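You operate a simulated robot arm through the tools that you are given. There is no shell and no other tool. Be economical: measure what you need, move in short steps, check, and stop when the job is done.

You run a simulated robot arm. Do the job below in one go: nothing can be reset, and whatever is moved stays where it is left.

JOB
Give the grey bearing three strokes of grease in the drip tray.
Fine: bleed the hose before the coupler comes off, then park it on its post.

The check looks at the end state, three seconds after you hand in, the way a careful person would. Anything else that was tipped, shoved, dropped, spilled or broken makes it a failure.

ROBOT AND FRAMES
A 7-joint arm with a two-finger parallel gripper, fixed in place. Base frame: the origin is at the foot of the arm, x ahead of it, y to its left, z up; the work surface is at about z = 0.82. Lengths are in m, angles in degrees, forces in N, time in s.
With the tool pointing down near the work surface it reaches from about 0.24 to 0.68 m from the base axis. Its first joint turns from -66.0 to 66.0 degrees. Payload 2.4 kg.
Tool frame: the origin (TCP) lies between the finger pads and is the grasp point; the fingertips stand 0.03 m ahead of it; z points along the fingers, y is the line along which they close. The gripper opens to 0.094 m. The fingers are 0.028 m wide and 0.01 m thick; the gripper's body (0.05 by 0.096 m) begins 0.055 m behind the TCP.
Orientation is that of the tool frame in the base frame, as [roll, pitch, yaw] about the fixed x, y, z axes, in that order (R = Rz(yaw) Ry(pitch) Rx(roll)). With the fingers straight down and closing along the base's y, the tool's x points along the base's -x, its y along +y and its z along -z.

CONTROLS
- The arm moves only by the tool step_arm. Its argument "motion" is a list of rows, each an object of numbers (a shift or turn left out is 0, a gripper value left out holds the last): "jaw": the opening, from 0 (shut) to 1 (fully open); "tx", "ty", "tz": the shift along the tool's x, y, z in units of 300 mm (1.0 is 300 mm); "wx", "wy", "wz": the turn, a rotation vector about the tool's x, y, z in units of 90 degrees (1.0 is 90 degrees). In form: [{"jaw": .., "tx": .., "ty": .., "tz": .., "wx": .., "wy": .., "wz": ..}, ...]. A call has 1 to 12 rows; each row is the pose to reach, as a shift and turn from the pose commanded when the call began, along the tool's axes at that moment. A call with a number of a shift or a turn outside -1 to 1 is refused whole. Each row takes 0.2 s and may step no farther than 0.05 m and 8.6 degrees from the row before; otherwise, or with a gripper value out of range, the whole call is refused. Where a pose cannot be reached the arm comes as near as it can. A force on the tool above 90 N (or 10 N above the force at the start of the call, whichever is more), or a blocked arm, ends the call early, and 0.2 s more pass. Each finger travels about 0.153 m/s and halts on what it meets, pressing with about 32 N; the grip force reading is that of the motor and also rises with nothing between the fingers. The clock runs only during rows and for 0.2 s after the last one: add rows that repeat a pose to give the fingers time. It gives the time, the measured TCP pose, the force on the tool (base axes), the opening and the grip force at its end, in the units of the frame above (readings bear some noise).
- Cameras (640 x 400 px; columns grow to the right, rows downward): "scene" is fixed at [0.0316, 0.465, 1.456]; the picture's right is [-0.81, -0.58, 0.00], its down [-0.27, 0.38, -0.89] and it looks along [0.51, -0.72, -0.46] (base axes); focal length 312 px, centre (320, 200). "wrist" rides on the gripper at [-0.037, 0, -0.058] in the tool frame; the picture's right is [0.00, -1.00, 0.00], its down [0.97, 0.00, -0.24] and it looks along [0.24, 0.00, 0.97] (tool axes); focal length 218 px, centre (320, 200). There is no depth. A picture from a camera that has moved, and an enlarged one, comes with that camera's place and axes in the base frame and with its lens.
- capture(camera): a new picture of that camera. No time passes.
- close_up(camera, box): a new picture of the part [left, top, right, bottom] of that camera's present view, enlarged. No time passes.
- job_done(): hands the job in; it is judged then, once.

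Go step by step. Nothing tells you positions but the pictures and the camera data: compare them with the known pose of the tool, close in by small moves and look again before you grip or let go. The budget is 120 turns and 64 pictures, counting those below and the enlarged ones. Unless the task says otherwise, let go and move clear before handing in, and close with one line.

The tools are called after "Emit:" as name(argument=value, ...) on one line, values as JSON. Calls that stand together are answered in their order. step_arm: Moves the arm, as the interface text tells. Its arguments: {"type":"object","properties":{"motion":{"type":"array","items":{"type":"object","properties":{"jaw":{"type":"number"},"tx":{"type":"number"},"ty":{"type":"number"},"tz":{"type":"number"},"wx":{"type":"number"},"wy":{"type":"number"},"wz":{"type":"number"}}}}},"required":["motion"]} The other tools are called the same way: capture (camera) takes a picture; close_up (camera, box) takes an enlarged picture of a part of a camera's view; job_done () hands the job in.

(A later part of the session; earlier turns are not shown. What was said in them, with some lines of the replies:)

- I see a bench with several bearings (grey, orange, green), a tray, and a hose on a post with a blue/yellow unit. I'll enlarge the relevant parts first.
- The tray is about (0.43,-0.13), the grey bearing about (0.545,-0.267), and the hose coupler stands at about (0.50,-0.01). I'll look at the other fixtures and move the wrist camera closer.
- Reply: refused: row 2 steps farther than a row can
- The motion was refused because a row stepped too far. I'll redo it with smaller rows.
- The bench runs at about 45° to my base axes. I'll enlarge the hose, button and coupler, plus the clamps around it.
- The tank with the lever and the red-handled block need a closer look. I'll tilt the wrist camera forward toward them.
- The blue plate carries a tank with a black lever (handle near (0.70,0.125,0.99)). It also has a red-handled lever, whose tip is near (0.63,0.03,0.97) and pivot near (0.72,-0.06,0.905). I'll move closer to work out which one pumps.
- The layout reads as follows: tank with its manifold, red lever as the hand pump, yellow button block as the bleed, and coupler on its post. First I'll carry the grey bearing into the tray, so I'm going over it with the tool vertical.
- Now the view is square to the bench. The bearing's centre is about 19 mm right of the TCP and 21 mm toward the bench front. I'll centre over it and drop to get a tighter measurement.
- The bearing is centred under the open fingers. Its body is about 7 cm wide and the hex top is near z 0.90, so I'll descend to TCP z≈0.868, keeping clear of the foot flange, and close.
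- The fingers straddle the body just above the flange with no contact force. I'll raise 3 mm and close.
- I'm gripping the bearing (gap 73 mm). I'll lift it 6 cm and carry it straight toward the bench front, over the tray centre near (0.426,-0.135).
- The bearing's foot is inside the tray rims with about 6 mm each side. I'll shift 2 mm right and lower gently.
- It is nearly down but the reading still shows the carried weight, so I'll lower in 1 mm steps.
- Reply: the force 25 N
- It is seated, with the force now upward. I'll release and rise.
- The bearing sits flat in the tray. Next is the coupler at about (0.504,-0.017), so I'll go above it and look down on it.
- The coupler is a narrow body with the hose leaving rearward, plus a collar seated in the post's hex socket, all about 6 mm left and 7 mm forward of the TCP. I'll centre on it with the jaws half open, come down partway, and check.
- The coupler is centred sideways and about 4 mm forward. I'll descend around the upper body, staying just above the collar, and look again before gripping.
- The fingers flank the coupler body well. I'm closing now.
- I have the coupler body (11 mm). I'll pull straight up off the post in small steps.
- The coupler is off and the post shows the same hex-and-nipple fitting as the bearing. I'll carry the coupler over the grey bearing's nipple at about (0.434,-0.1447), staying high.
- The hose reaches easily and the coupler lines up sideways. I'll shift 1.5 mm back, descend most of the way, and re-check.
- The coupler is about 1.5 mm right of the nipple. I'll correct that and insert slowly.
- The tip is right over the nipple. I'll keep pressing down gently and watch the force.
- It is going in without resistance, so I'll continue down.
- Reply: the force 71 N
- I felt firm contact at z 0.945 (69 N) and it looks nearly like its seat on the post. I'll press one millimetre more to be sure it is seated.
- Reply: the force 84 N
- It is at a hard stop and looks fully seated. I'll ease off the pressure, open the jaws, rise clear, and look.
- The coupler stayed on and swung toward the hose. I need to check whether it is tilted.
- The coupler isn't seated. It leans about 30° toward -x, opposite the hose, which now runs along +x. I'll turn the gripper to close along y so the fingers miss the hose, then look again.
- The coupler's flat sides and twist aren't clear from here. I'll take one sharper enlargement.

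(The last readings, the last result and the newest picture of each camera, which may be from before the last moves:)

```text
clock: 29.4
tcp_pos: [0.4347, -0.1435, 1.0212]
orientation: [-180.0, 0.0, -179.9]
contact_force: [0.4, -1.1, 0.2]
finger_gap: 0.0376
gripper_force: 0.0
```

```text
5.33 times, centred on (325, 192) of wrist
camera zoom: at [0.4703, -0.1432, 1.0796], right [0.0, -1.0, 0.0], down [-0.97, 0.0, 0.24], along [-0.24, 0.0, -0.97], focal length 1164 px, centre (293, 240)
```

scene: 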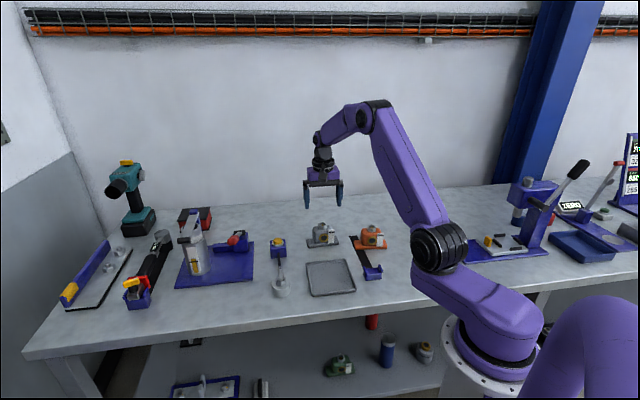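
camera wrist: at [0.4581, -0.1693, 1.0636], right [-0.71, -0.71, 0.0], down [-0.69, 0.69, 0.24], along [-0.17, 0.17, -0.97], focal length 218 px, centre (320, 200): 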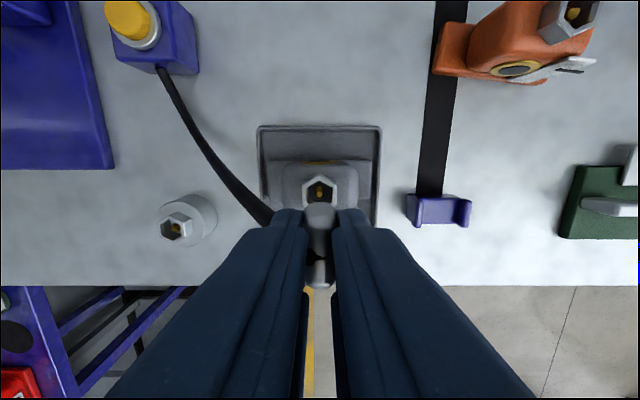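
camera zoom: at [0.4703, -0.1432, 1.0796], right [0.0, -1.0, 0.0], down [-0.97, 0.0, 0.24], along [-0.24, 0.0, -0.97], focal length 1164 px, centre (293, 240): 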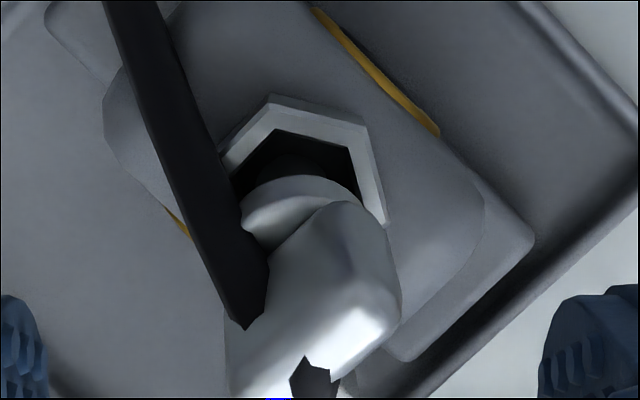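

The coupler leans about 25° toward -x with its flat sides facing roughly ±y, twisted a little. I'll match its lean with the gripper (yaw≈200°, tilted 25°) at a 6 cm standoff along its axis, then look.

Emit:
step_arm(motion=[{"tx": 0.04, "ty": -0.01, "wx": -0.0121, "wy": -0.0688, "wz": -0.0547, "jaw": 0.4}, {"tx": 0.08, "ty": -0.02, "tz": 0.03, "wx": -0.0243, "wy": -0.1375, "wz": -0.1093}, {"tx": 0.12, "ty": -0.03, "tz": 0.06, "wx": -0.0364, "wy": -0.2063, "wz": -0.164}, {"tx": 0.143, "ty": -0.042, "tz": 0.1, "wx": -0.0485, "wy": -0.275, "wz": -0.2186}, {"tx": 0.143, "ty": -0.042, "tz": 0.1, "wx": -0.0485, "wy": -0.275, "wz": -0.2186}])

Emit:
capture(camera="wrist")

Emit:
close_up(camera="scene", box=[300, 200, 370, 260])

```text
clock: 30.6
tcp_pos: [0.391, -0.158, 0.9924]
orientation: [180.0, 25.0, -160.0]
contact_force: [0.3, 0.8, 0.7]
finger_gap: 0.0376
gripper_force: 0.1
```

```text
19 pictures are left
camera wrist: at [0.3986, -0.1533, 1.0605], right [0.34, -0.94, 0.0], down [-0.92, -0.34, -0.19], along [0.18, 0.07, -0.98], focal length 218 px, centre (320, 200)
```

wrist: 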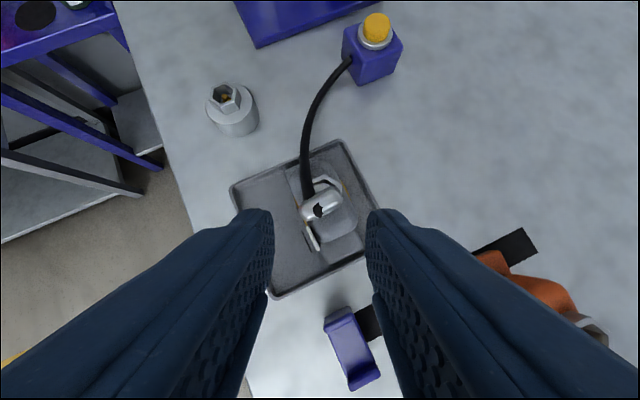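

```text
6.67 times, centred on (335, 230) of scene
camera zoom: at [0.0316, 0.465, 1.456], right [-0.81, -0.58, 0.0], down [-0.27, 0.38, -0.89], along [0.51, -0.72, -0.46], focal length 2078 px, centre (220, 0)
```

zoom: 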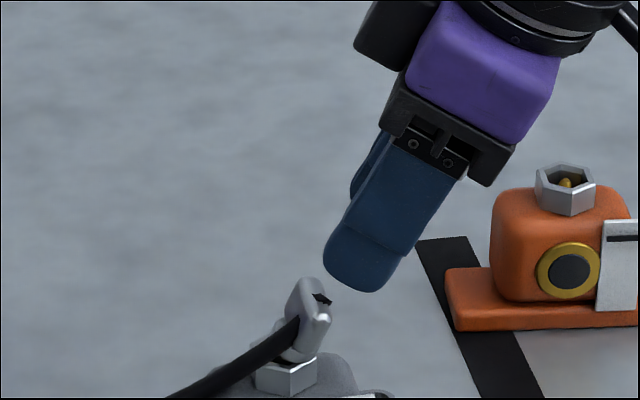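

The fingers line up with the leaning coupler in both views. I'll advance 6 cm along the axis and close on it.

Emit:
step_arm(motion=[{"tx": -0.01, "tz": 0.08}, {"tx": -0.01, "tz": 0.15}, {"tx": -0.01, "tz": 0.19}, {"tx": -0.01, "tz": 0.2, "jaw": 0.3}, {"tx": -0.01, "tz": 0.2, "jaw": 0.2}, {"tx": -0.01, "tz": 0.2, "jaw": 0.1}, {"tx": -0.01, "tz": 0.2, "jaw": 0.05}, {"tx": -0.01, "tz": 0.2, "jaw": 0.05}])

Emit:
close_up(camera="scene", box=[300, 200, 370, 260])

```text
clock: 32.4
tcp_pos: [0.4177, -0.1487, 0.94]
orientation: [180.0, 24.9, -160.0]
contact_force: [0.8, -5.0, 7.9]
finger_gap: 0.0293
gripper_force: 31.6
```

```text
6.67 times, centred on (335, 230) of scene
camera zoom: at [0.0315, 0.4649, 1.456], right [-0.81, -0.58, 0.0], down [-0.27, 0.38, -0.89], along [0.51, -0.72, -0.46], focal length 2078 px, centre (220, 0)
```

zoom: 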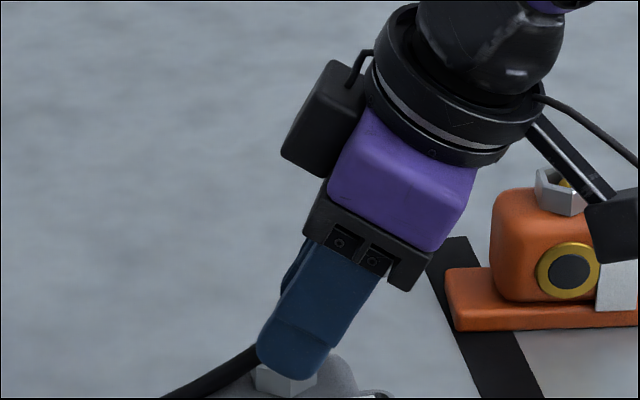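

The gap stopped at 29 mm, too wide for the coupler's narrow sides. I need to see what is between the fingers.

Emit:
capture(camera="wrist")

```text
16 pictures are left
camera wrist: at [0.4255, -0.144, 1.0069], right [0.34, -0.94, 0.0], down [-0.92, -0.34, -0.19], along [0.18, 0.07, -0.98], focal length 218 px, centre (320, 200)
```

wrist: 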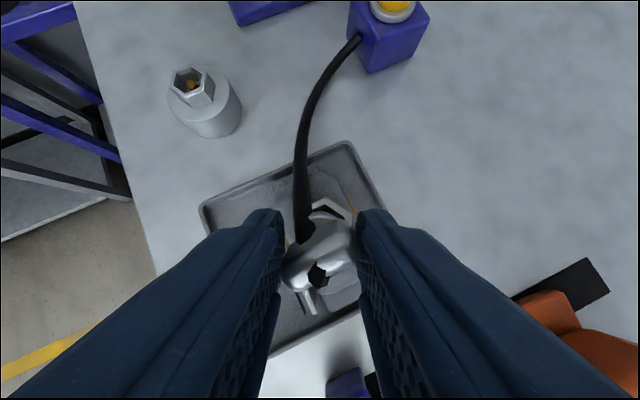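

The fingers closed across the coupler's long (29 mm) direction. Its thin faces are actually square to about (0.51,0.86), so yaw≈149° is needed. I'll open, back off, and turn upright above it.

Emit:
step_arm(motion=[{"jaw": 0.4}, {"jaw": 0.45}, {"tz": -0.07}, {"tz": -0.2}])

Emit:
step_arm(motion=[{"tx": -0.012, "wx": 0.0177, "wy": 0.037, "wz": 0.0796}, {"tx": -0.024, "wx": 0.0353, "wy": 0.074, "wz": 0.1591}, {"tx": -0.036, "wx": 0.053, "wy": 0.111, "wz": 0.2387}, {"tx": -0.048, "wx": 0.0706, "wy": 0.148, "wz": 0.3183}, {"tx": -0.06, "wx": 0.0883, "wy": 0.185, "wz": 0.3979}, {"tx": -0.07, "wx": 0.106, "wy": 0.222, "wz": 0.4774}, {"tx": -0.081, "ty": 0.006, "tz": 0.016, "wx": 0.1236, "wy": 0.259, "wz": 0.557}])

Emit:
close_up(camera="wrist", box=[250, 130, 390, 270])

Emit:
close_up(camera="scene", box=[310, 210, 360, 250])

```text
clock: 33.4
tcp_pos: [0.3945, -0.1591, 0.9929]
orientation: [179.9, 25.0, -160.0]
contact_force: [0.0, -0.3, -1.0]
finger_gap: 0.0426
gripper_force: 0.1
```

```text
clock: 35.0
tcp_pos: [0.4163, -0.1474, 1.0003]
orientation: [-179.9, 0.0, 148.9]
contact_force: [0.2, 0.1, 0.4]
finger_gap: 0.0421
gripper_force: 0.2
```

```text
2.86 times, centred on (320, 200) of wrist
camera zoom: at [0.4464, -0.1652, 1.0572], right [-0.52, -0.86, 0.0], down [-0.83, 0.5, 0.24], along [-0.21, 0.12, -0.97], focal length 624 px, centre (320, 200)
```

zoom: 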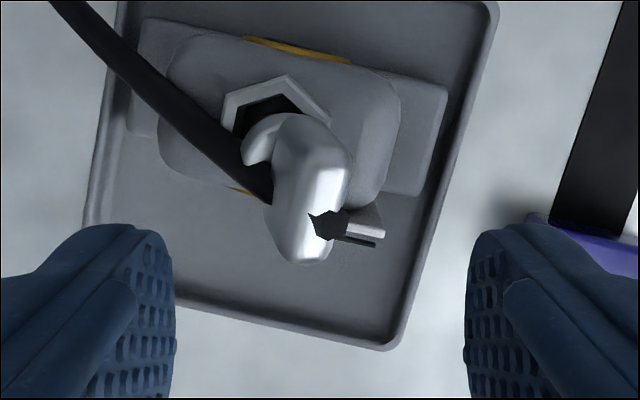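

```text
10.00 times, centred on (335, 230) of scene
camera zoom: at [0.0316, 0.465, 1.456], right [-0.81, -0.58, 0.0], down [-0.27, 0.38, -0.89], along [0.51, -0.72, -0.46], focal length 3117 px, centre (170, -100)
```

zoom: 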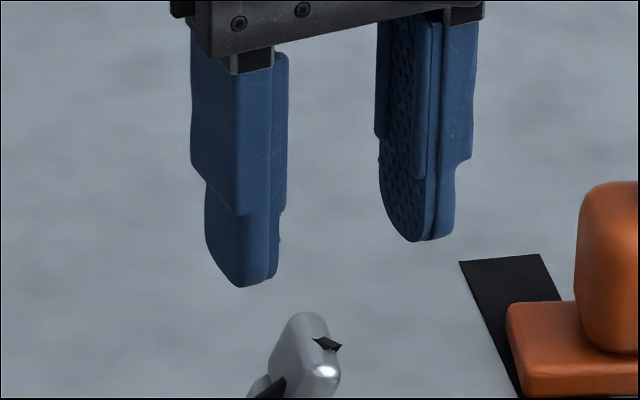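

Now the coupler's thin faces line up with the closing direction. It leans about 19° sideways and 6° along, so I'll tilt the gripper to match and stand off 5 cm along its axis with the jaws narrowed.

Emit:
step_arm(motion=[{"ty": -0.017, "tz": 0.0, "wx": -0.07, "wy": -0.022, "wz": 0.003, "jaw": 0.33}, {"tx": -0.005, "ty": -0.034, "tz": 0.02, "wx": -0.14, "wy": -0.044, "wz": 0.007}, {"tx": -0.01, "ty": -0.051, "tz": 0.044, "wx": -0.211, "wy": -0.067, "wz": 0.011}, {"tx": -0.01, "ty": -0.051, "tz": 0.044, "wx": -0.211, "wy": -0.067, "wz": 0.011}])

Emit:
close_up(camera="wrist", box=[250, 130, 390, 270])

```text
clock: 36.0
tcp_pos: [0.4106, -0.161, 0.9853]
orientation: [160.8, 5.8, 147.0]
contact_force: [0.4, -0.8, -0.5]
finger_gap: 0.0309
gripper_force: 0.0
```

```text
2.86 times, centred on (320, 200) of wrist
camera zoom: at [0.4256, -0.1932, 1.0441], right [-0.49, -0.81, -0.33], down [-0.87, 0.47, 0.13], along [0.05, 0.35, -0.94], focal length 624 px, centre (320, 200)
```

zoom: 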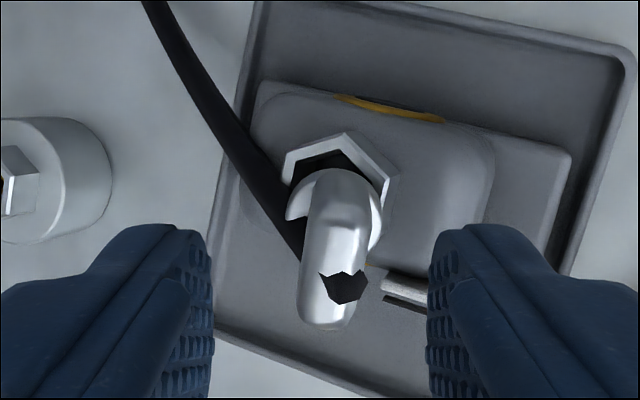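

The view is now straight down the coupler's axis, which sits 3 mm to the right. I'll correct that, advance 5 cm, and close.

Emit:
step_arm(motion=[{"ty": -0.01, "tz": 0.06}, {"ty": -0.01, "tz": 0.12}, {"ty": -0.01, "tz": 0.16}, {"ty": -0.01, "tz": 0.16, "jaw": 0.2}, {"ty": -0.01, "tz": 0.16, "jaw": 0.1}, {"ty": -0.01, "tz": 0.16, "jaw": 0.05}, {"ty": -0.01, "tz": 0.16, "jaw": 0.05}])

```text
clock: 37.6
tcp_pos: [0.4207, -0.1537, 0.9401]
orientation: [161.0, 5.8, 147.0]
contact_force: [-1.1, -0.3, 7.7]
finger_gap: 0.0202
gripper_force: 32.0
```

The gap is 20 mm instead of 11, so I'll look at what is held.

Emit:
close_up(camera="wrist", box=[250, 160, 390, 300])

```text
2.86 times, centred on (320, 230) of wrist
camera zoom: at [0.4363, -0.185, 0.9976], right [-0.49, -0.81, -0.33], down [-0.87, 0.47, 0.13], along [0.05, 0.35, -0.94], focal length 624 px, centre (320, 114)
```

zoom: 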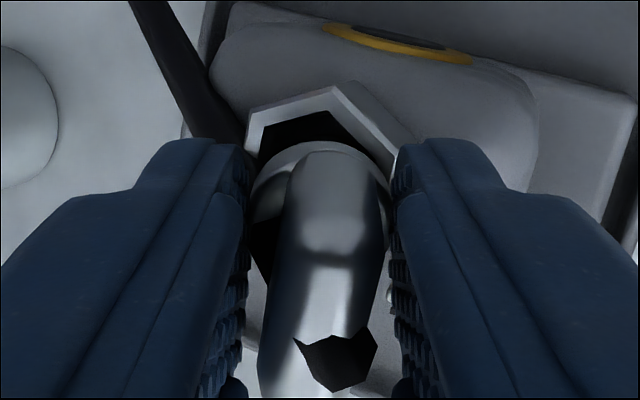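

The fingertips are on the collar. I'll open slightly, back up 8 mm, and grip the thin upper body, with the tips just above the collar for pushing.

Emit:
step_arm(motion=[{"jaw": 0.3}, {"jaw": 0.3, "tz": -0.015}, {"jaw": 0.3, "tz": -0.027}, {"jaw": 0.15, "tz": -0.027}, {"jaw": 0.05, "tz": -0.027}, {"jaw": 0.05, "tz": -0.027}, {"jaw": 0.05, "tz": -0.027}])

```text
clock: 39.2
tcp_pos: [0.4196, -0.1545, 0.9478]
orientation: [160.9, 5.8, 147.1]
contact_force: [-1.6, 0.4, 2.4]
finger_gap: 0.0109
gripper_force: 31.8
```

I've gripped the body properly (10.9 mm). I'll lift it out along its axis, then straighten to vertical over the nipple.

Emit:
step_arm(motion=[{"tz": -0.04}, {"tz": -0.09}, {"tz": -0.15}, {"tz": -0.15}])

Emit:
step_arm(motion=[{"tx": -0.012, "ty": 0.036, "wx": 0.07, "wy": 0.022, "wz": -0.003}, {"tx": -0.024, "ty": 0.072, "tz": 0.0, "wx": 0.14, "wy": 0.044, "wz": -0.007}, {"tx": -0.037, "ty": 0.108, "tz": 0.006, "wx": 0.211, "wy": 0.067, "wz": -0.011}, {"tx": -0.037, "ty": 0.108, "tz": 0.006, "wx": 0.211, "wy": 0.067, "wz": -0.011}])

Emit:
close_up(camera="scene", box=[300, 210, 360, 260])

Emit:
close_up(camera="wrist", box=[260, 140, 380, 240])

```text
clock: 40.2
tcp_pos: [0.4066, -0.1672, 0.9889]
orientation: [160.9, 5.8, 147.1]
contact_force: [0.0, -0.1, -1.0]
finger_gap: 0.0108
gripper_force: 32.4
```

```text
clock: 41.2
tcp_pos: [0.4323, -0.1455, 0.999]
orientation: [-179.9, 0.0, 149.1]
contact_force: [-0.7, -0.3, -0.9]
finger_gap: 0.0111
gripper_force: 31.7
```

```text
8.00 times, centred on (330, 235) of scene
camera zoom: at [0.0316, 0.465, 1.456], right [-0.81, -0.58, 0.0], down [-0.27, 0.38, -0.89], along [0.51, -0.72, -0.46], focal length 2494 px, centre (240, -80)
```

zoom: 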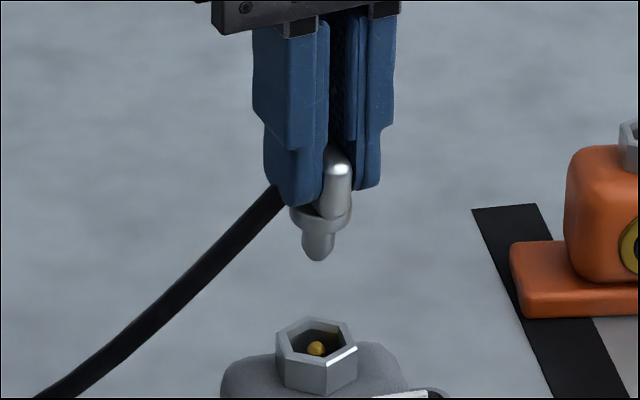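

```text
4.00 times, centred on (320, 190) of wrist
camera zoom: at [0.464, -0.1628, 1.0568], right [-0.51, -0.86, 0.0], down [-0.83, 0.5, 0.24], along [-0.21, 0.12, -0.97], focal length 873 px, centre (320, 240)
```

zoom: 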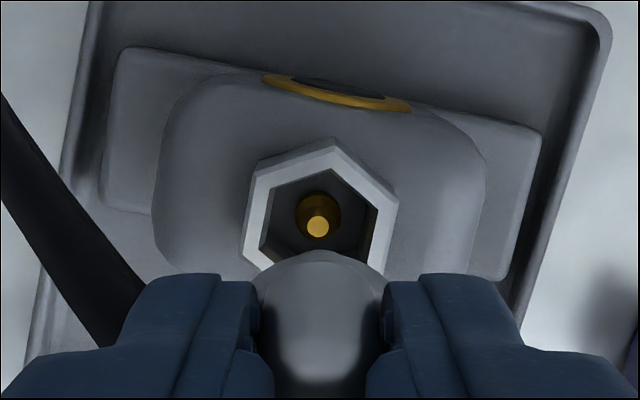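

The coupler is regripped with the nipple right under the TCP, but its axis still leans about 5° so the tip points slightly back. I'll trim that with a small pitch, lower to just above the socket, and check.

Emit:
step_arm(motion=[{"wy": 0.03, "tz": 0.03}, {"wy": 0.06, "tz": 0.07}, {"wy": 0.06, "tz": 0.1}, {"wy": 0.06, "tz": 0.1}])

Emit:
close_up(camera="scene", box=[305, 215, 355, 255])

```text
clock: 42.2
tcp_pos: [0.4332, -0.1453, 0.9702]
orientation: [180.0, -5.3, 149.0]
contact_force: [-0.5, 0.3, 0.4]
finger_gap: 0.0109
gripper_force: 31.8
```

```text
10.00 times, centred on (330, 235) of scene
camera zoom: at [0.0316, 0.465, 1.456], right [-0.81, -0.58, 0.0], down [-0.27, 0.38, -0.89], along [0.51, -0.72, -0.46], focal length 3117 px, centre (220, -150)
```

zoom: 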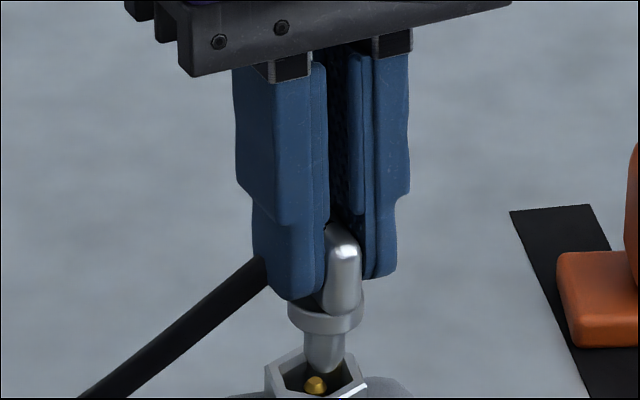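

The axis is vertical now, but the pitch swung the tip about 5 mm along tool +x. I'll translate back 5 mm, descend vertically a bit, and look.

Emit:
step_arm(motion=[{"tx": -0.0166, "tz": -0.0016}, {"tx": -0.018, "tz": 0.015}, {"tx": -0.0188, "tz": 0.022}, {"tx": -0.0188, "tz": 0.022}])

Emit:
close_up(camera="scene", box=[305, 215, 355, 255])

```text
clock: 43.2
tcp_pos: [0.4365, -0.1466, 0.9637]
orientation: [180.0, -5.5, 149.0]
contact_force: [0.4, 0.4, -0.3]
finger_gap: 0.0107
gripper_force: 31.4
```

```text
10.00 times, centred on (330, 235) of scene
camera zoom: at [0.0316, 0.465, 1.456], right [-0.81, -0.58, 0.0], down [-0.27, 0.38, -0.89], along [0.51, -0.72, -0.46], focal length 3117 px, centre (220, -150)
```

zoom: 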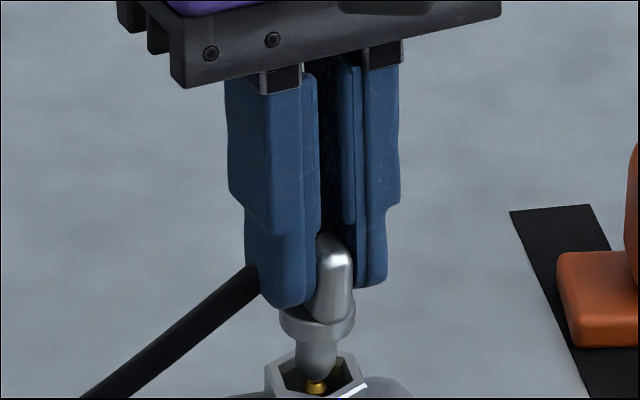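

The tip is now right over the nipple in line. I'll descend vertically, watching the force.

Emit:
step_arm(motion=[{"tx": -0.0013, "tz": 0.0133}, {"tx": -0.0025, "tz": 0.0265}, {"tx": -0.0031, "tz": 0.033}, {"tx": -0.0031, "tz": 0.033}])

Emit:
step_arm(motion=[{"tx": -0.0006, "tz": 0.0066}, {"tx": -0.0012, "tz": 0.013}, {"tx": -0.0012, "tz": 0.013}])

```text
clock: 44.2
tcp_pos: [0.4383, -0.1459, 0.9528]
orientation: [-179.9, -5.4, 149.1]
contact_force: [0.0, 0.3, -0.6]
finger_gap: 0.011
gripper_force: 32.3
```

```text
clock: 45.0
tcp_pos: [0.4386, -0.1463, 0.9501]
orientation: [-180.0, -5.4, 149.1]
contact_force: [-1.9, 0.0, 6.9]
finger_gap: 0.0109
gripper_force: 32.4
```

There is light contact. I'll push further in small increments.

Emit:
step_arm(motion=[{"tx": -0.0006, "tz": 0.0066}, {"tx": -0.0006, "tz": 0.0066}])

Emit:
step_arm(motion=[{"tx": -0.0006, "tz": 0.0066}, {"tx": -0.0006, "tz": 0.0066}])

```text
clock: 45.6
tcp_pos: [0.4383, -0.1465, 0.9475]
orientation: [180.0, -5.2, 149.0]
contact_force: [-0.8, -1.3, 22.8]
finger_gap: 0.0109
gripper_force: 32.6
```

```text
clock: 46.2
tcp_pos: [0.4388, -0.1466, 0.9447]
orientation: [-179.9, -5.0, 149.1]
contact_force: [-1.5, -2.9, 37.7]
finger_gap: 0.011
gripper_force: 31.5
```

It is moving down with rising axial force and little side load. I'll look once.

Emit:
close_up(camera="scene", box=[305, 215, 355, 255])

```text
10.00 times, centred on (330, 235) of scene
camera zoom: at [0.031, 0.4651, 1.4559], right [-0.81, -0.58, 0.0], down [-0.27, 0.38, -0.89], along [0.51, -0.72, -0.46], focal length 3117 px, centre (220, -150)
```

zoom: 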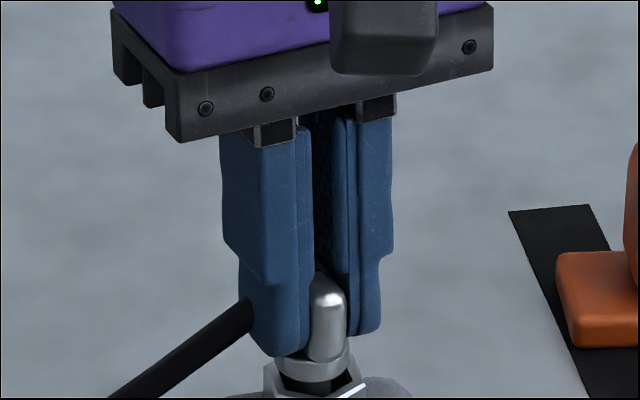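

The depth now resembles the seat on the post. I'll push a bit harder to latch it.

Emit:
step_arm(motion=[{"tx": -0.0006, "tz": 0.0066}, {"tx": -0.0006, "tz": 0.0066}])

Emit:
step_arm(motion=[{"tx": -0.0006, "tz": 0.0066}, {"tx": -0.0006, "tz": 0.0066}])

```text
clock: 46.8
tcp_pos: [0.4392, -0.1462, 0.946]
orientation: [179.9, -5.0, 149.0]
contact_force: [-7.1, -3.0, 62.9]
finger_gap: 0.0112
gripper_force: 32.0
```

```text
clock: 47.4
tcp_pos: [0.4399, -0.1471, 0.9457]
orientation: [179.9, -4.9, 149.0]
contact_force: [-10.4, -0.5, 84.2]
finger_gap: 0.0113
gripper_force: 32.3
```

It's at a hard stop with 84 N. I'll ease back up slightly and see whether it holds against a pull.

Emit:
step_arm(motion=[{"tx": 0.0012, "tz": -0.013}, {"tx": 0.0012, "tz": -0.013}])

Emit:
step_arm(motion=[{"tx": 0.0009, "tz": -0.01}, {"tx": 0.0009, "tz": -0.01}])

```text
clock: 48.0
tcp_pos: [0.4381, -0.1471, 0.9449]
orientation: [180.0, -5.1, 149.0]
contact_force: [1.3, -6.1, 33.9]
finger_gap: 0.0111
gripper_force: 31.8
```

```text
clock: 48.6
tcp_pos: [0.4365, -0.1454, 0.9474]
orientation: [180.0, -5.6, 149.1]
contact_force: [1.3, 0.0, -0.8]
finger_gap: 0.011
gripper_force: 32.1
```

Emit:
step_arm(motion=[{"tx": 0.0006, "tz": -0.0066}, {"tx": 0.0006, "tz": -0.0066}])

```text
clock: 49.2
tcp_pos: [0.4374, -0.1463, 0.9486]
orientation: [179.9, -5.4, 149.0]
contact_force: [1.0, 0.4, -0.3]
finger_gap: 0.0112
gripper_force: 31.8
```

There's no latch felt yet, but seat depth matches the post. My upward ease-off before opening may have undone it, and the hose was pulling sideways. I'll turn the coupler about its vertical axis so the hose points at the block, then press and release without lifting.

Emit:
step_arm(motion=[{"tx": 0.0006, "ty": 0.002, "wx": 0.0085, "wz": -0.09}, {"tx": 0.0012, "ty": 0.004, "wx": 0.017, "wz": -0.18}, {"tx": 0.0022, "ty": 0.006, "wx": 0.0255, "wz": -0.27}, {"tx": 0.003, "ty": 0.008, "wx": 0.0345, "wz": -0.36}, {"tx": 0.003, "ty": 0.008, "wx": 0.0345, "wz": -0.36}])

Emit:
step_arm(motion=[{"tx": -0.0009, "tz": 0.01}, {"tx": -0.0015, "tz": 0.016}, {"tx": -0.0015, "tz": 0.016}])

```text
clock: 50.4
tcp_pos: [0.4387, -0.1447, 0.9498]
orientation: [-179.9, -5.3, -178.3]
contact_force: [0.0, -0.1, -1.0]
finger_gap: 0.0111
gripper_force: 31.3
```

```text
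clock: 51.2
tcp_pos: [0.4387, -0.1439, 0.9461]
orientation: [-179.8, -5.3, -178.5]
contact_force: [-4.2, 1.5, 21.9]
finger_gap: 0.0109
gripper_force: 32.4
```

Emit:
step_arm(motion=[{"tx": -0.0009, "tz": 0.01}, {"tx": -0.0009, "tz": 0.01}, {"tx": -0.0009, "tz": 0.01}])

Emit:
close_up(camera="wrist", box=[250, 130, 390, 270])

```text
clock: 52.0
tcp_pos: [0.4388, -0.143, 0.9455]
orientation: [-179.8, -5.0, -178.3]
contact_force: [-7.3, 2.6, 74.2]
finger_gap: 0.0109
gripper_force: 32.6
```

```text
2.86 times, centred on (320, 200) of wrist
camera zoom: at [0.4794, -0.1415, 0.9996], right [0.03, -1.0, 0.0], down [-0.95, -0.02, 0.32], along [-0.32, -0.01, -0.95], focal length 624 px, centre (320, 200)
```

zoom: 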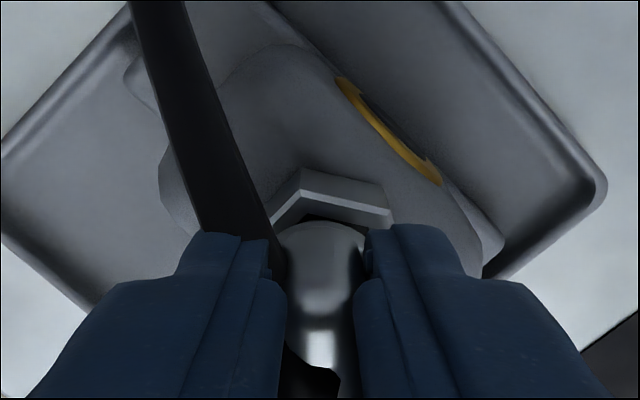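

The coupler is centred in the hex and pressed home. I'll ease most of the pressure but keep it pushing, then open.

Emit:
step_arm(motion=[{"tx": 0.0011, "tz": -0.012}, {"tx": 0.0011, "tz": -0.012}, {"tx": 0.0011, "tz": -0.012, "jaw": 0.2}, {"tx": 0.0011, "tz": -0.012, "jaw": 0.25}, {"tx": 0.0011, "tz": -0.012, "jaw": 0.25}])

Emit:
close_up(camera="scene", box=[305, 220, 355, 260])

```text
clock: 53.2
tcp_pos: [0.4375, -0.1434, 0.9457]
orientation: [180.0, -5.3, -178.4]
contact_force: [1.5, -0.3, 26.5]
finger_gap: 0.0188
gripper_force: 0.1
```

```text
10.00 times, centred on (330, 240) of scene
camera zoom: at [0.0313, 0.4651, 1.4559], right [-0.81, -0.58, 0.0], down [-0.27, 0.38, -0.89], along [0.51, -0.72, -0.46], focal length 3117 px, centre (220, -200)
```

zoom: 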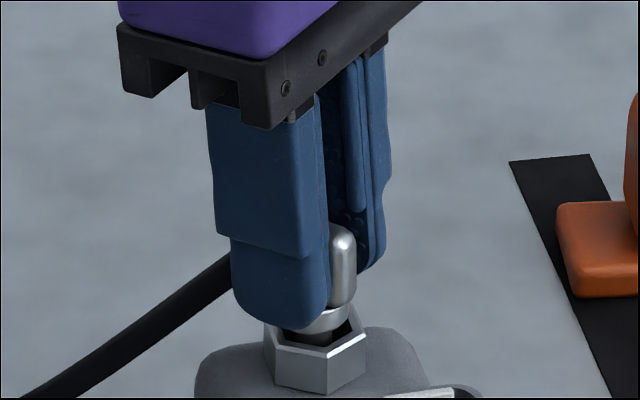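

The coupler stands upright with the collar at the hex. I'll retreat straight up, opening once clear, and check it with one picture.

Emit:
step_arm(motion=[{"tx": 0.001, "tz": -0.01}, {"tx": 0.002, "tz": -0.025}, {"tx": 0.003, "tz": -0.04, "jaw": 0.3}, {"tx": 0.01, "tz": -0.12}, {"tx": 0.019, "tz": -0.2, "jaw": 0.4}, {"tx": 0.028, "tz": -0.3}])

Emit:
close_up(camera="scene", box=[300, 220, 360, 265])

```text
clock: 54.6
tcp_pos: [0.4384, -0.145, 1.0356]
orientation: [-180.0, -5.3, -178.4]
contact_force: [0.2, -0.3, -0.5]
finger_gap: 0.0377
gripper_force: 0.1
```

```text
8.89 times, centred on (330, 242) of scene
camera zoom: at [0.0316, 0.465, 1.456], right [-0.81, -0.58, 0.0], down [-0.27, 0.38, -0.89], along [0.51, -0.72, -0.46], focal length 2771 px, centre (231, -178)
```

zoom: 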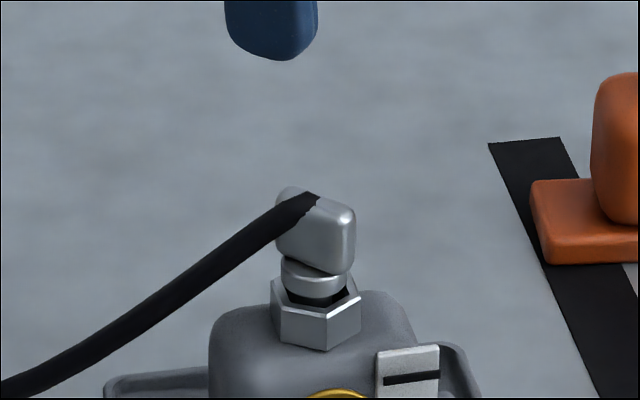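

The coupler is seated upright on the grey bearing. Next I'll pump: straighten the tool, close the fingers, and go above the red handle at about (0.631,0.028).

Emit:
step_arm(motion=[{"wy": -0.06, "tz": -0.08, "jaw": 0.1}, {"wy": -0.06, "tz": -0.08, "jaw": 0}])

Emit:
step_arm(motion=[{"tx": -0.11, "ty": 0.093, "wz": 0.085}, {"tx": -0.22, "ty": 0.186, "wz": 0.17}, {"tx": -0.33, "ty": 0.279, "wz": 0.255}, {"tx": -0.44, "ty": 0.372, "wz": 0.34}, {"tx": -0.55, "ty": 0.465, "wz": 0.425}, {"tx": -0.658, "ty": 0.558, "wz": 0.51}, {"tx": -0.658, "ty": 0.558, "wz": 0.51}])

```text
clock: 55.2
tcp_pos: [0.4411, -0.1442, 1.0593]
orientation: [-179.8, 0.0, -178.4]
contact_force: [0.1, 0.1, -0.8]
finger_gap: 0.0
gripper_force: 32.0
```

```text
clock: 56.8
tcp_pos: [0.6331, 0.0311, 1.058]
orientation: [-179.9, -0.1, 135.6]
contact_force: [-0.1, 0.2, -0.5]
finger_gap: 0.0001
gripper_force: 32.6
```

I'm above the handle. I'll descend until I feel it.

Emit:
step_arm(motion=[{"tz": 0.05}, {"tz": 0.1}, {"tz": 0.14}, {"tz": 0.16}])

Emit:
step_arm(motion=[{"tz": 0.03}, {"tz": 0.05}])

```text
clock: 57.8
tcp_pos: [0.6328, 0.0306, 1.0124]
orientation: [-180.0, 0.0, 135.7]
contact_force: [-0.8, 0.0, 1.1]
finger_gap: 0.0
gripper_force: 32.0
```

```text
clock: 58.4
tcp_pos: [0.6326, 0.0289, 0.9965]
orientation: [179.9, 0.0, 135.7]
contact_force: [0.3, 0.5, 1.5]
finger_gap: 0.0
gripper_force: 31.9
```

Emit:
step_arm(motion=[{"tz": 0.04}, {"tz": 0.08}])

Emit:
close_up(camera="wrist", box=[120, 50, 520, 350])

```text
clock: 59.0
tcp_pos: [0.6326, 0.0293, 0.9712]
orientation: [-180.0, 0.1, 135.7]
contact_force: [0.1, 0.1, 2.0]
finger_gap: 0.0
gripper_force: 32.5
```

```text
1.33 times, centred on (320, 200) of wrist
camera zoom: at [0.6587, 0.0049, 1.0293], right [-0.7, -0.72, 0.0], down [-0.69, 0.68, 0.24], along [-0.17, 0.17, -0.97], focal length 291 px, centre (320, 200)
```

zoom: 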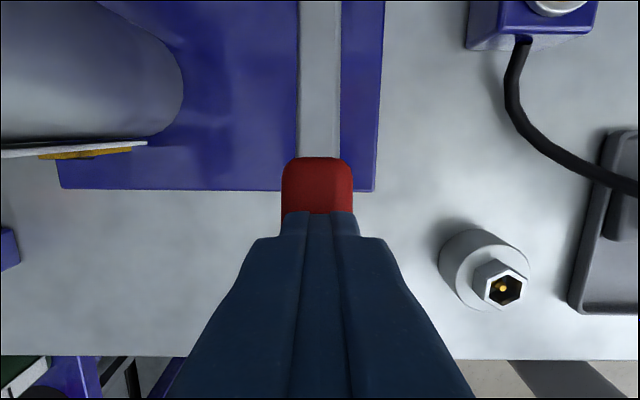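

The fingers rest squarely on the red handle, which moves with light resistance. I'll keep pressing down to the end of its stroke.

Emit:
step_arm(motion=[{"tz": 0.04}, {"tz": 0.08}])

Emit:
step_arm(motion=[{"tz": 0.03}, {"tz": 0.06}])

```text
clock: 59.6
tcp_pos: [0.634, 0.0296, 0.9494]
orientation: [180.0, 0.1, 135.8]
contact_force: [-0.6, 1.2, 4.2]
finger_gap: 0.0
gripper_force: 32.4
```

```text
clock: 60.2
tcp_pos: [0.6336, 0.0297, 0.9308]
orientation: [-180.0, 0.1, 135.6]
contact_force: [-6.0, 3.7, 15.6]
finger_gap: 0.0
gripper_force: 32.6
```

Emit:
step_arm(motion=[{"tz": 0.02}, {"tz": 0.02}])

```text
clock: 60.8
tcp_pos: [0.6322, 0.0303, 0.9317]
orientation: [179.9, 0.3, 135.7]
contact_force: [-22.6, 4.7, 58.5]
finger_gap: 0.0001
gripper_force: 32.0
```

That's the bottom stop (TCP z≈0.931). I'll raise fully and look at whether the handle returned and the bearing's gauge responded.

Emit:
step_arm(motion=[{"tz": -0.06}, {"tz": -0.15}, {"tz": -0.28}, {"tz": -0.4}, {"tz": -0.4}, {"tz": -0.4}])

Emit:
close_up(camera="scene", box=[205, 205, 365, 300])

```text
clock: 62.2
tcp_pos: [0.6338, 0.03, 1.0448]
orientation: [-180.0, 0.0, 135.7]
contact_force: [-0.1, 0.0, -0.4]
finger_gap: 0.0
gripper_force: 32.3
```

```text
4.00 times, centred on (285, 252) of scene
camera zoom: at [0.0316, 0.465, 1.456], right [-0.81, -0.58, 0.0], down [-0.27, 0.38, -0.89], along [0.51, -0.72, -0.46], focal length 1247 px, centre (460, -10)
```

zoom: 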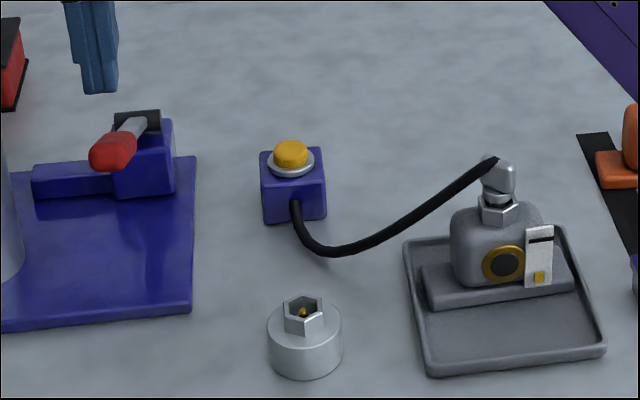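

One stroke registered: yellow showed at the bottom of the grey bearing's gauge, and the handle sprang back. I'll repeat the same stroke twice.

Emit:
step_arm(motion=[{"tz": 0.12}, {"tz": 0.22}, {"tz": 0.29}, {"tz": 0.345}, {"tz": 0.38}, {"tz": 0.398}, {"tz": 0.398}])

Emit:
step_arm(motion=[{"tz": -0.06}, {"tz": -0.15}, {"tz": -0.28}, {"tz": -0.398}, {"tz": -0.398}, {"tz": -0.398}])

Emit:
step_arm(motion=[{"tz": 0.12}, {"tz": 0.22}, {"tz": 0.29}, {"tz": 0.345}, {"tz": 0.38}, {"tz": 0.398}, {"tz": 0.398}])

Emit:
step_arm(motion=[{"tz": -0.06}, {"tz": -0.15}, {"tz": -0.28}, {"tz": -0.398}, {"tz": -0.398}, {"tz": -0.398}])

```text
clock: 63.8
tcp_pos: [0.6345, 0.0309, 0.9311]
orientation: [179.8, 0.4, 135.7]
contact_force: [-21.8, 2.2, 54.8]
finger_gap: 0.0002
gripper_force: 31.6
```

```text
clock: 65.2
tcp_pos: [0.6344, 0.0296, 1.0454]
orientation: [179.9, 0.0, 135.7]
contact_force: [-0.2, -0.3, 0.9]
finger_gap: 0.0
gripper_force: 32.6
```

```text
clock: 66.8
tcp_pos: [0.6338, 0.0301, 0.932]
orientation: [179.8, 0.2, 135.7]
contact_force: [-20.3, 4.0, 51.0]
finger_gap: 0.0
gripper_force: 32.1
```

```text
clock: 68.2
tcp_pos: [0.6353, 0.0317, 1.0455]
orientation: [180.0, 0.0, 135.7]
contact_force: [0.2, 0.1, 0.4]
finger_gap: 0.0002
gripper_force: 31.8
```

Three strokes are done. Now I'll go over the yellow bleed button at about (0.6245,-0.134), with its top near z 0.877.

Emit:
step_arm(motion=[{"tx": -0.09, "ty": -0.105}, {"tx": -0.18, "ty": -0.21}, {"tx": -0.27, "ty": -0.315}, {"tx": -0.359, "ty": -0.418}, {"tx": -0.359, "ty": -0.418, "tz": 0.13}, {"tx": -0.359, "ty": -0.418, "tz": 0.26}, {"tx": -0.359, "ty": -0.418, "tz": 0.36}, {"tx": -0.359, "ty": -0.418, "tz": 0.42}, {"tx": -0.359, "ty": -0.418, "tz": 0.42}])

```text
clock: 70.2
tcp_pos: [0.6243, -0.1373, 0.9196]
orientation: [-180.0, 0.1, 135.7]
contact_force: [1.0, -0.6, 0.1]
finger_gap: 0.0
gripper_force: 31.9
```

Emit:
step_arm(motion=[{"tx": 0.007, "ty": 0.007, "tz": 0.02}, {"tx": 0.007, "ty": 0.007, "tz": 0.035}])

Emit:
step_arm(motion=[{"tz": 0.01}, {"tz": 0.02}])

```text
clock: 70.8
tcp_pos: [0.6216, -0.1333, 0.9101]
orientation: [-179.9, 0.1, 135.6]
contact_force: [-1.4, -0.5, -0.1]
finger_gap: 0.0002
gripper_force: 31.6
```

```text
clock: 71.4
tcp_pos: [0.6225, -0.134, 0.9043]
orientation: [180.0, 0.0, 135.7]
contact_force: [0.3, -0.7, 2.0]
finger_gap: 0.0
gripper_force: 31.4
```

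Emit:
step_arm(motion=[{"tz": 0.01}, {"tz": 0.02}])

Emit:
step_arm(motion=[{"tz": 0.007}, {"tz": 0.014}])

```text
clock: 72.0
tcp_pos: [0.6229, -0.1321, 0.898]
orientation: [-180.0, 0.2, 135.7]
contact_force: [-5.0, 0.4, 20.3]
finger_gap: 0.0
gripper_force: 31.6
```

```text
clock: 72.6
tcp_pos: [0.6219, -0.1328, 0.8989]
orientation: [179.9, 0.3, 135.7]
contact_force: [-21.5, 3.6, 58.0]
finger_gap: 0.0
gripper_force: 32.3
```

The button travelled about 6 mm and bottomed. I'll hold it for two seconds so the hose bleeds, then release.

Emit:
step_arm(motion=[{"tz": 0}, {"tz": 0}, {"tz": 0}, {"tz": 0}, {"tz": 0}, {"tz": 0}, {"tz": 0}, {"tz": 0}, {"tz": 0}, {"tz": 0}])

Emit:
step_arm(motion=[{"tz": -0.05}, {"tz": -0.18}, {"tz": -0.32}, {"tz": -0.45}, {"tz": -0.55}])

```text
clock: 74.8
tcp_pos: [0.6242, -0.1328, 0.8974]
orientation: [179.7, 0.5, 135.8]
contact_force: [-16.4, -1.0, 56.5]
finger_gap: 0.0
gripper_force: 31.7
```

```text
clock: 76.0
tcp_pos: [0.6219, -0.1337, 1.0566]
orientation: [-179.9, -0.1, 135.7]
contact_force: [-0.2, 0.1, -0.4]
finger_gap: 0.0002
gripper_force: 32.0
```

The bleed is done. I'll return above the coupler with the same yaw as when I let it go.

Emit:
step_arm(motion=[{"tx": 0.069, "ty": -0.075, "wz": -0.085, "jaw": 0.2}, {"tx": 0.138, "ty": -0.15, "wz": -0.17, "jaw": 0.3}, {"tx": 0.208, "ty": -0.225, "wz": -0.255}, {"tx": 0.277, "ty": -0.3, "wz": -0.34}, {"tx": 0.347, "ty": -0.375, "wz": -0.425}, {"tx": 0.416, "ty": -0.45, "wz": -0.51}, {"tx": 0.416, "ty": -0.45, "wz": -0.51}])

Emit:
step_arm(motion=[{"wy": 0.03}, {"wy": 0.06}, {"wy": 0.06}])

```text
clock: 77.6
tcp_pos: [0.4387, -0.1423, 1.0572]
orientation: [180.0, 0.0, -178.3]
contact_force: [-0.9, 0.3, 0.4]
finger_gap: 0.0284
gripper_force: 0.1
```

```text
clock: 78.4
tcp_pos: [0.4386, -0.1423, 1.0591]
orientation: [-179.9, -5.4, -178.4]
contact_force: [0.4, -0.2, 0.3]
finger_gap: 0.0281
gripper_force: 0.1
```

I'm descending vertically to the release pose in steps, watching for contact.

Emit:
step_arm(motion=[{"tx": -0.0125, "ty": -0.003, "tz": 0.13}, {"tx": -0.021, "ty": -0.003, "tz": 0.22}, {"tx": -0.0265, "ty": -0.003, "tz": 0.28}, {"tx": -0.0265, "ty": -0.003, "tz": 0.28}])

Emit:
step_arm(motion=[{"tx": -0.003, "tz": 0.03}, {"tx": -0.006, "tz": 0.06}, {"tx": -0.008, "tz": 0.085}, {"tx": -0.008, "tz": 0.085}])

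```text
clock: 79.4
tcp_pos: [0.4397, -0.1422, 0.9729]
orientation: [-179.9, -5.4, -178.4]
contact_force: [0.1, -0.9, -0.3]
finger_gap: 0.0279
gripper_force: 0.1
```

```text
clock: 80.4
tcp_pos: [0.4398, -0.144, 0.9468]
orientation: [180.0, -5.4, -178.4]
contact_force: [0.3, 0.5, 0.0]
finger_gap: 0.0282
gripper_force: 0.0
```

No contact, and I'm at the release pose. I'm closing on the coupler.

Emit:
step_arm(motion=[{"jaw": 0.2}, {"jaw": 0.1}, {"jaw": 0.05}, {"jaw": 0.05}])

```text
clock: 81.4
tcp_pos: [0.4395, -0.1437, 0.9466]
orientation: [-179.9, -5.4, -178.5]
contact_force: [-0.5, -0.2, -0.3]
finger_gap: 0.0112
gripper_force: 31.6
```

I have it at 11.2 mm. I'll pull straight up a centimetre and check the force, to be sure the bearing isn't coming along.

Emit:
step_arm(motion=[{"tx": 0.001, "tz": -0.01}, {"tx": 0.002, "tz": -0.02}, {"tx": 0.003, "tz": -0.033}, {"tx": 0.003, "tz": -0.033}])

```text
clock: 82.4
tcp_pos: [0.4387, -0.1445, 0.9575]
orientation: [-179.9, -5.5, -178.4]
contact_force: [0.2, 0.1, -1.7]
finger_gap: 0.0114
gripper_force: 32.4
```

The force is just the coupler's own weight, so it's free and the bearing stayed. I'll lift clear and carry it over the post, turning back so the hose faces its block.

Emit:
step_arm(motion=[{"tx": 0.005, "tz": -0.06}, {"tx": 0.014, "tz": -0.149}])

Emit:
step_arm(motion=[{"tx": -0.041, "ty": 0.072, "tz": -0.004, "wx": -0.0081, "wz": 0.0858}, {"tx": -0.082, "ty": 0.144, "tz": -0.008, "wx": -0.0162, "wz": 0.1716}, {"tx": -0.122, "ty": 0.217, "tz": -0.012, "wx": -0.0243, "wz": 0.2574}, {"tx": -0.163, "ty": 0.289, "tz": -0.015, "wx": -0.0324, "wz": 0.3431}, {"tx": -0.204, "ty": 0.361, "tz": -0.019, "wx": -0.0405, "wz": 0.4289}, {"tx": -0.2447, "ty": 0.433, "tz": -0.023, "wx": -0.0486, "wz": 0.5147}, {"tx": -0.2447, "ty": 0.433, "tz": -0.023, "wx": -0.0486, "wz": 0.5147}])

```text
clock: 83.0
tcp_pos: [0.4398, -0.1438, 1.0021]
orientation: [-180.0, -5.4, -178.4]
contact_force: [0.5, -0.1, -0.5]
finger_gap: 0.0108
gripper_force: 32.1
```

```text
clock: 84.6
tcp_pos: [0.5098, -0.0095, 1.0021]
orientation: [179.9, -5.4, 134.9]
contact_force: [-0.1, 0.2, -0.5]
finger_gap: 0.011
gripper_force: 31.8
```

Emit:
step_arm(motion=[{"tx": -0.0102, "tz": 0.108}, {"tx": -0.0204, "tz": 0.2157}, {"tx": -0.0204, "tz": 0.2157}])

Emit:
step_arm(motion=[{"tz": 0}])

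Emit:
step_arm(motion=[{"tz": 0}])

```text
clock: 85.4
tcp_pos: [0.5113, -0.0108, 0.9362]
orientation: [180.0, -5.4, 135.0]
contact_force: [-0.5, -0.1, -1.7]
finger_gap: 0.0109
gripper_force: 32.2
```

```text
clock: 85.8
tcp_pos: [0.5118, -0.0118, 0.9363]
orientation: [-180.0, -5.4, 134.9]
contact_force: [-1.6, -0.1, -1.1]
finger_gap: 0.0108
gripper_force: 32.2
```

```text
clock: 86.2
tcp_pos: [0.5106, -0.0114, 0.9358]
orientation: [-180.0, -5.4, 134.9]
contact_force: [0.2, 0.6, -0.6]
finger_gap: 0.0112
gripper_force: 32.0
```

The averaged reading shows about 2 mm to correct. I'll trim that and verify the tip over the post socket with one picture.

Emit:
step_arm(motion=[{"tx": 0.003, "ty": -0.0075}, {"tx": 0.003, "ty": -0.0075}])

Emit:
close_up(camera="scene", box=[255, 230, 355, 300])

```text
clock: 86.8
tcp_pos: [0.5082, -0.0138, 0.9377]
orientation: [-180.0, -5.4, 135.0]
contact_force: [0.6, 1.0, 0.1]
finger_gap: 0.011
gripper_force: 32.2
```

```text
5.71 times, centred on (305, 265) of scene
camera zoom: at [0.0316, 0.465, 1.456], right [-0.81, -0.58, 0.0], down [-0.27, 0.38, -0.89], along [0.51, -0.72, -0.46], focal length 1781 px, centre (406, -171)
```

zoom: 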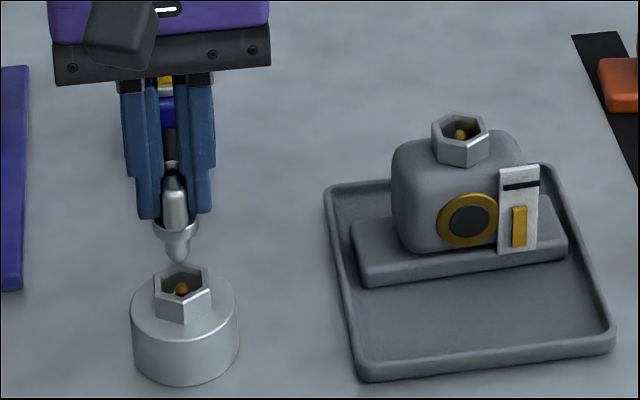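

The gauge now shows a three-stroke column, the bearing is untouched, and the tip is about 1 mm left of the post nipple. I'll trim it and lower in.

Emit:
step_arm(motion=[{"tx": -0.002, "ty": -0.0043}, {"tx": -0.005, "ty": -0.0043, "tz": 0.033}, {"tx": -0.0078, "ty": -0.0043, "tz": 0.066}, {"tx": -0.0078, "ty": -0.0043, "tz": 0.066}])

Emit:
step_arm(motion=[{"tx": -0.001, "tz": 0.0133}, {"tx": -0.001, "tz": 0.0133}])

```text
clock: 87.8
tcp_pos: [0.5072, -0.0147, 0.916]
orientation: [180.0, -5.4, 135.1]
contact_force: [-0.3, 0.7, -0.6]
finger_gap: 0.011
gripper_force: 31.6
```

```text
clock: 88.4
tcp_pos: [0.5075, -0.0145, 0.913]
orientation: [-180.0, -5.2, 135.0]
contact_force: [1.8, -1.9, 0.2]
finger_gap: 0.0112
gripper_force: 31.7
```

A slight side force toward the rear suggests I'm about 1 mm too far forward. I'll shift back and continue down.

Emit:
step_arm(motion=[{"tx": -0.0045}, {"tx": -0.005, "tz": 0.0066}, {"tx": -0.005, "tz": 0.0066}])

Emit:
step_arm(motion=[{"tx": -0.0006, "tz": 0.0066}, {"tx": -0.0006, "tz": 0.0066}])

```text
clock: 89.2
tcp_pos: [0.5084, -0.0142, 0.9104]
orientation: [-180.0, -5.4, 135.1]
contact_force: [0.2, 0.7, -0.3]
finger_gap: 0.0106
gripper_force: 32.3
```

```text
clock: 89.8
tcp_pos: [0.5068, -0.0146, 0.9104]
orientation: [-179.9, -5.4, 135.0]
contact_force: [0.2, -0.3, -0.5]
finger_gap: 0.0109
gripper_force: 31.6
```

The side force is gone. I'll continue down to the stop.

Emit:
step_arm(motion=[{"tx": -0.0006, "tz": 0.0066}, {"tx": -0.0006, "tz": 0.0066}])

Emit:
step_arm(motion=[{"tx": -0.0006, "tz": 0.0066}, {"tx": -0.0006, "tz": 0.0066}])

```text
clock: 90.4
tcp_pos: [0.508, -0.0144, 0.9072]
orientation: [179.9, -5.4, 135.0]
contact_force: [-2.4, 0.1, 2.5]
finger_gap: 0.0111
gripper_force: 31.9
```

```text
clock: 91.0
tcp_pos: [0.5081, -0.0142, 0.9063]
orientation: [179.8, -5.3, 135.2]
contact_force: [-4.0, 1.4, 29.1]
finger_gap: 0.011
gripper_force: 32.2
```

It stops at z≈0.9065, just as expected for the seat. I'll press firmly, ease while still pushing, open, and rise vertically as before.

Emit:
step_arm(motion=[{"tx": -0.0009, "tz": 0.01}, {"tx": -0.0009, "tz": 0.01}, {"tx": -0.0009, "tz": 0.01}])

Emit:
step_arm(motion=[{"tx": 0.0011, "tz": -0.012}, {"tx": 0.0011, "tz": -0.012}, {"tx": 0.0011, "tz": -0.012, "jaw": 0.2}, {"tx": 0.0011, "tz": -0.012, "jaw": 0.25}, {"tx": 0.0011, "tz": -0.012, "jaw": 0.25}])

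```text
clock: 91.8
tcp_pos: [0.5087, -0.014, 0.905]
orientation: [179.8, -5.1, 135.1]
contact_force: [-10.0, -1.8, 65.4]
finger_gap: 0.011
gripper_force: 32.0
```

```text
clock: 93.0
tcp_pos: [0.5058, -0.0143, 0.9051]
orientation: [-179.9, -5.5, 135.2]
contact_force: [2.6, -0.4, 4.5]
finger_gap: 0.0242
gripper_force: 0.6
```

Emit:
step_arm(motion=[{"tx": 0.0005, "tz": -0.005, "jaw": 0.28}, {"tx": 0.001, "tz": -0.012, "jaw": 0.3}, {"tx": 0.003, "tz": -0.035}, {"tx": 0.01, "tz": -0.12}, {"tx": 0.019, "tz": -0.2, "jaw": 0.4}, {"tx": 0.028, "tz": -0.3}, {"tx": 0.037, "tz": -0.4}, {"tx": 0.037, "tz": -0.4}, {"tx": 0.037, "tz": -0.4}])

Emit:
close_up(camera="scene", box=[255, 225, 355, 300])

```text
clock: 95.0
tcp_pos: [0.5082, -0.0139, 1.027]
orientation: [-180.0, -5.4, 135.0]
contact_force: [-0.1, -0.7, 0.8]
finger_gap: 0.0374
gripper_force: 0.0
```

```text
5.33 times, centred on (305, 262) of scene
camera zoom: at [0.0316, 0.465, 1.456], right [-0.81, -0.58, 0.0], down [-0.27, 0.38, -0.89], along [0.51, -0.72, -0.46], focal length 1663 px, centre (400, -133)
```

zoom: 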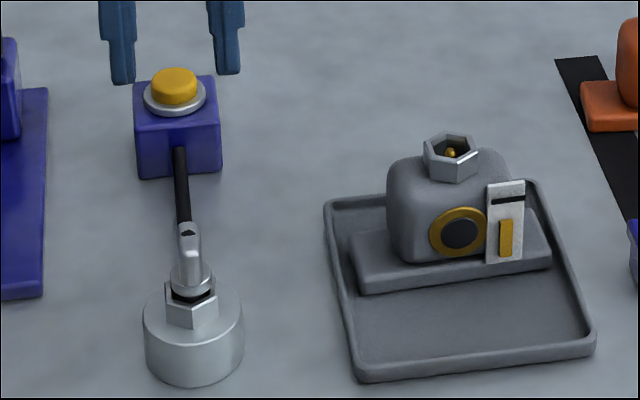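

The coupler is back upright on its post as at the start. The grey bearing sits in the tray with its gauge raised, and the arm is clear, so I'm handing in.

Emit:
job_done()

```text
The job is handed in.
```

I put the grey bearing in the drip tray and gave it three strokes of grease. I held the bleed button down for about two seconds before the coupler came off, then parked the coupler upright on its post; the last picture showed no spill around the tray or post.
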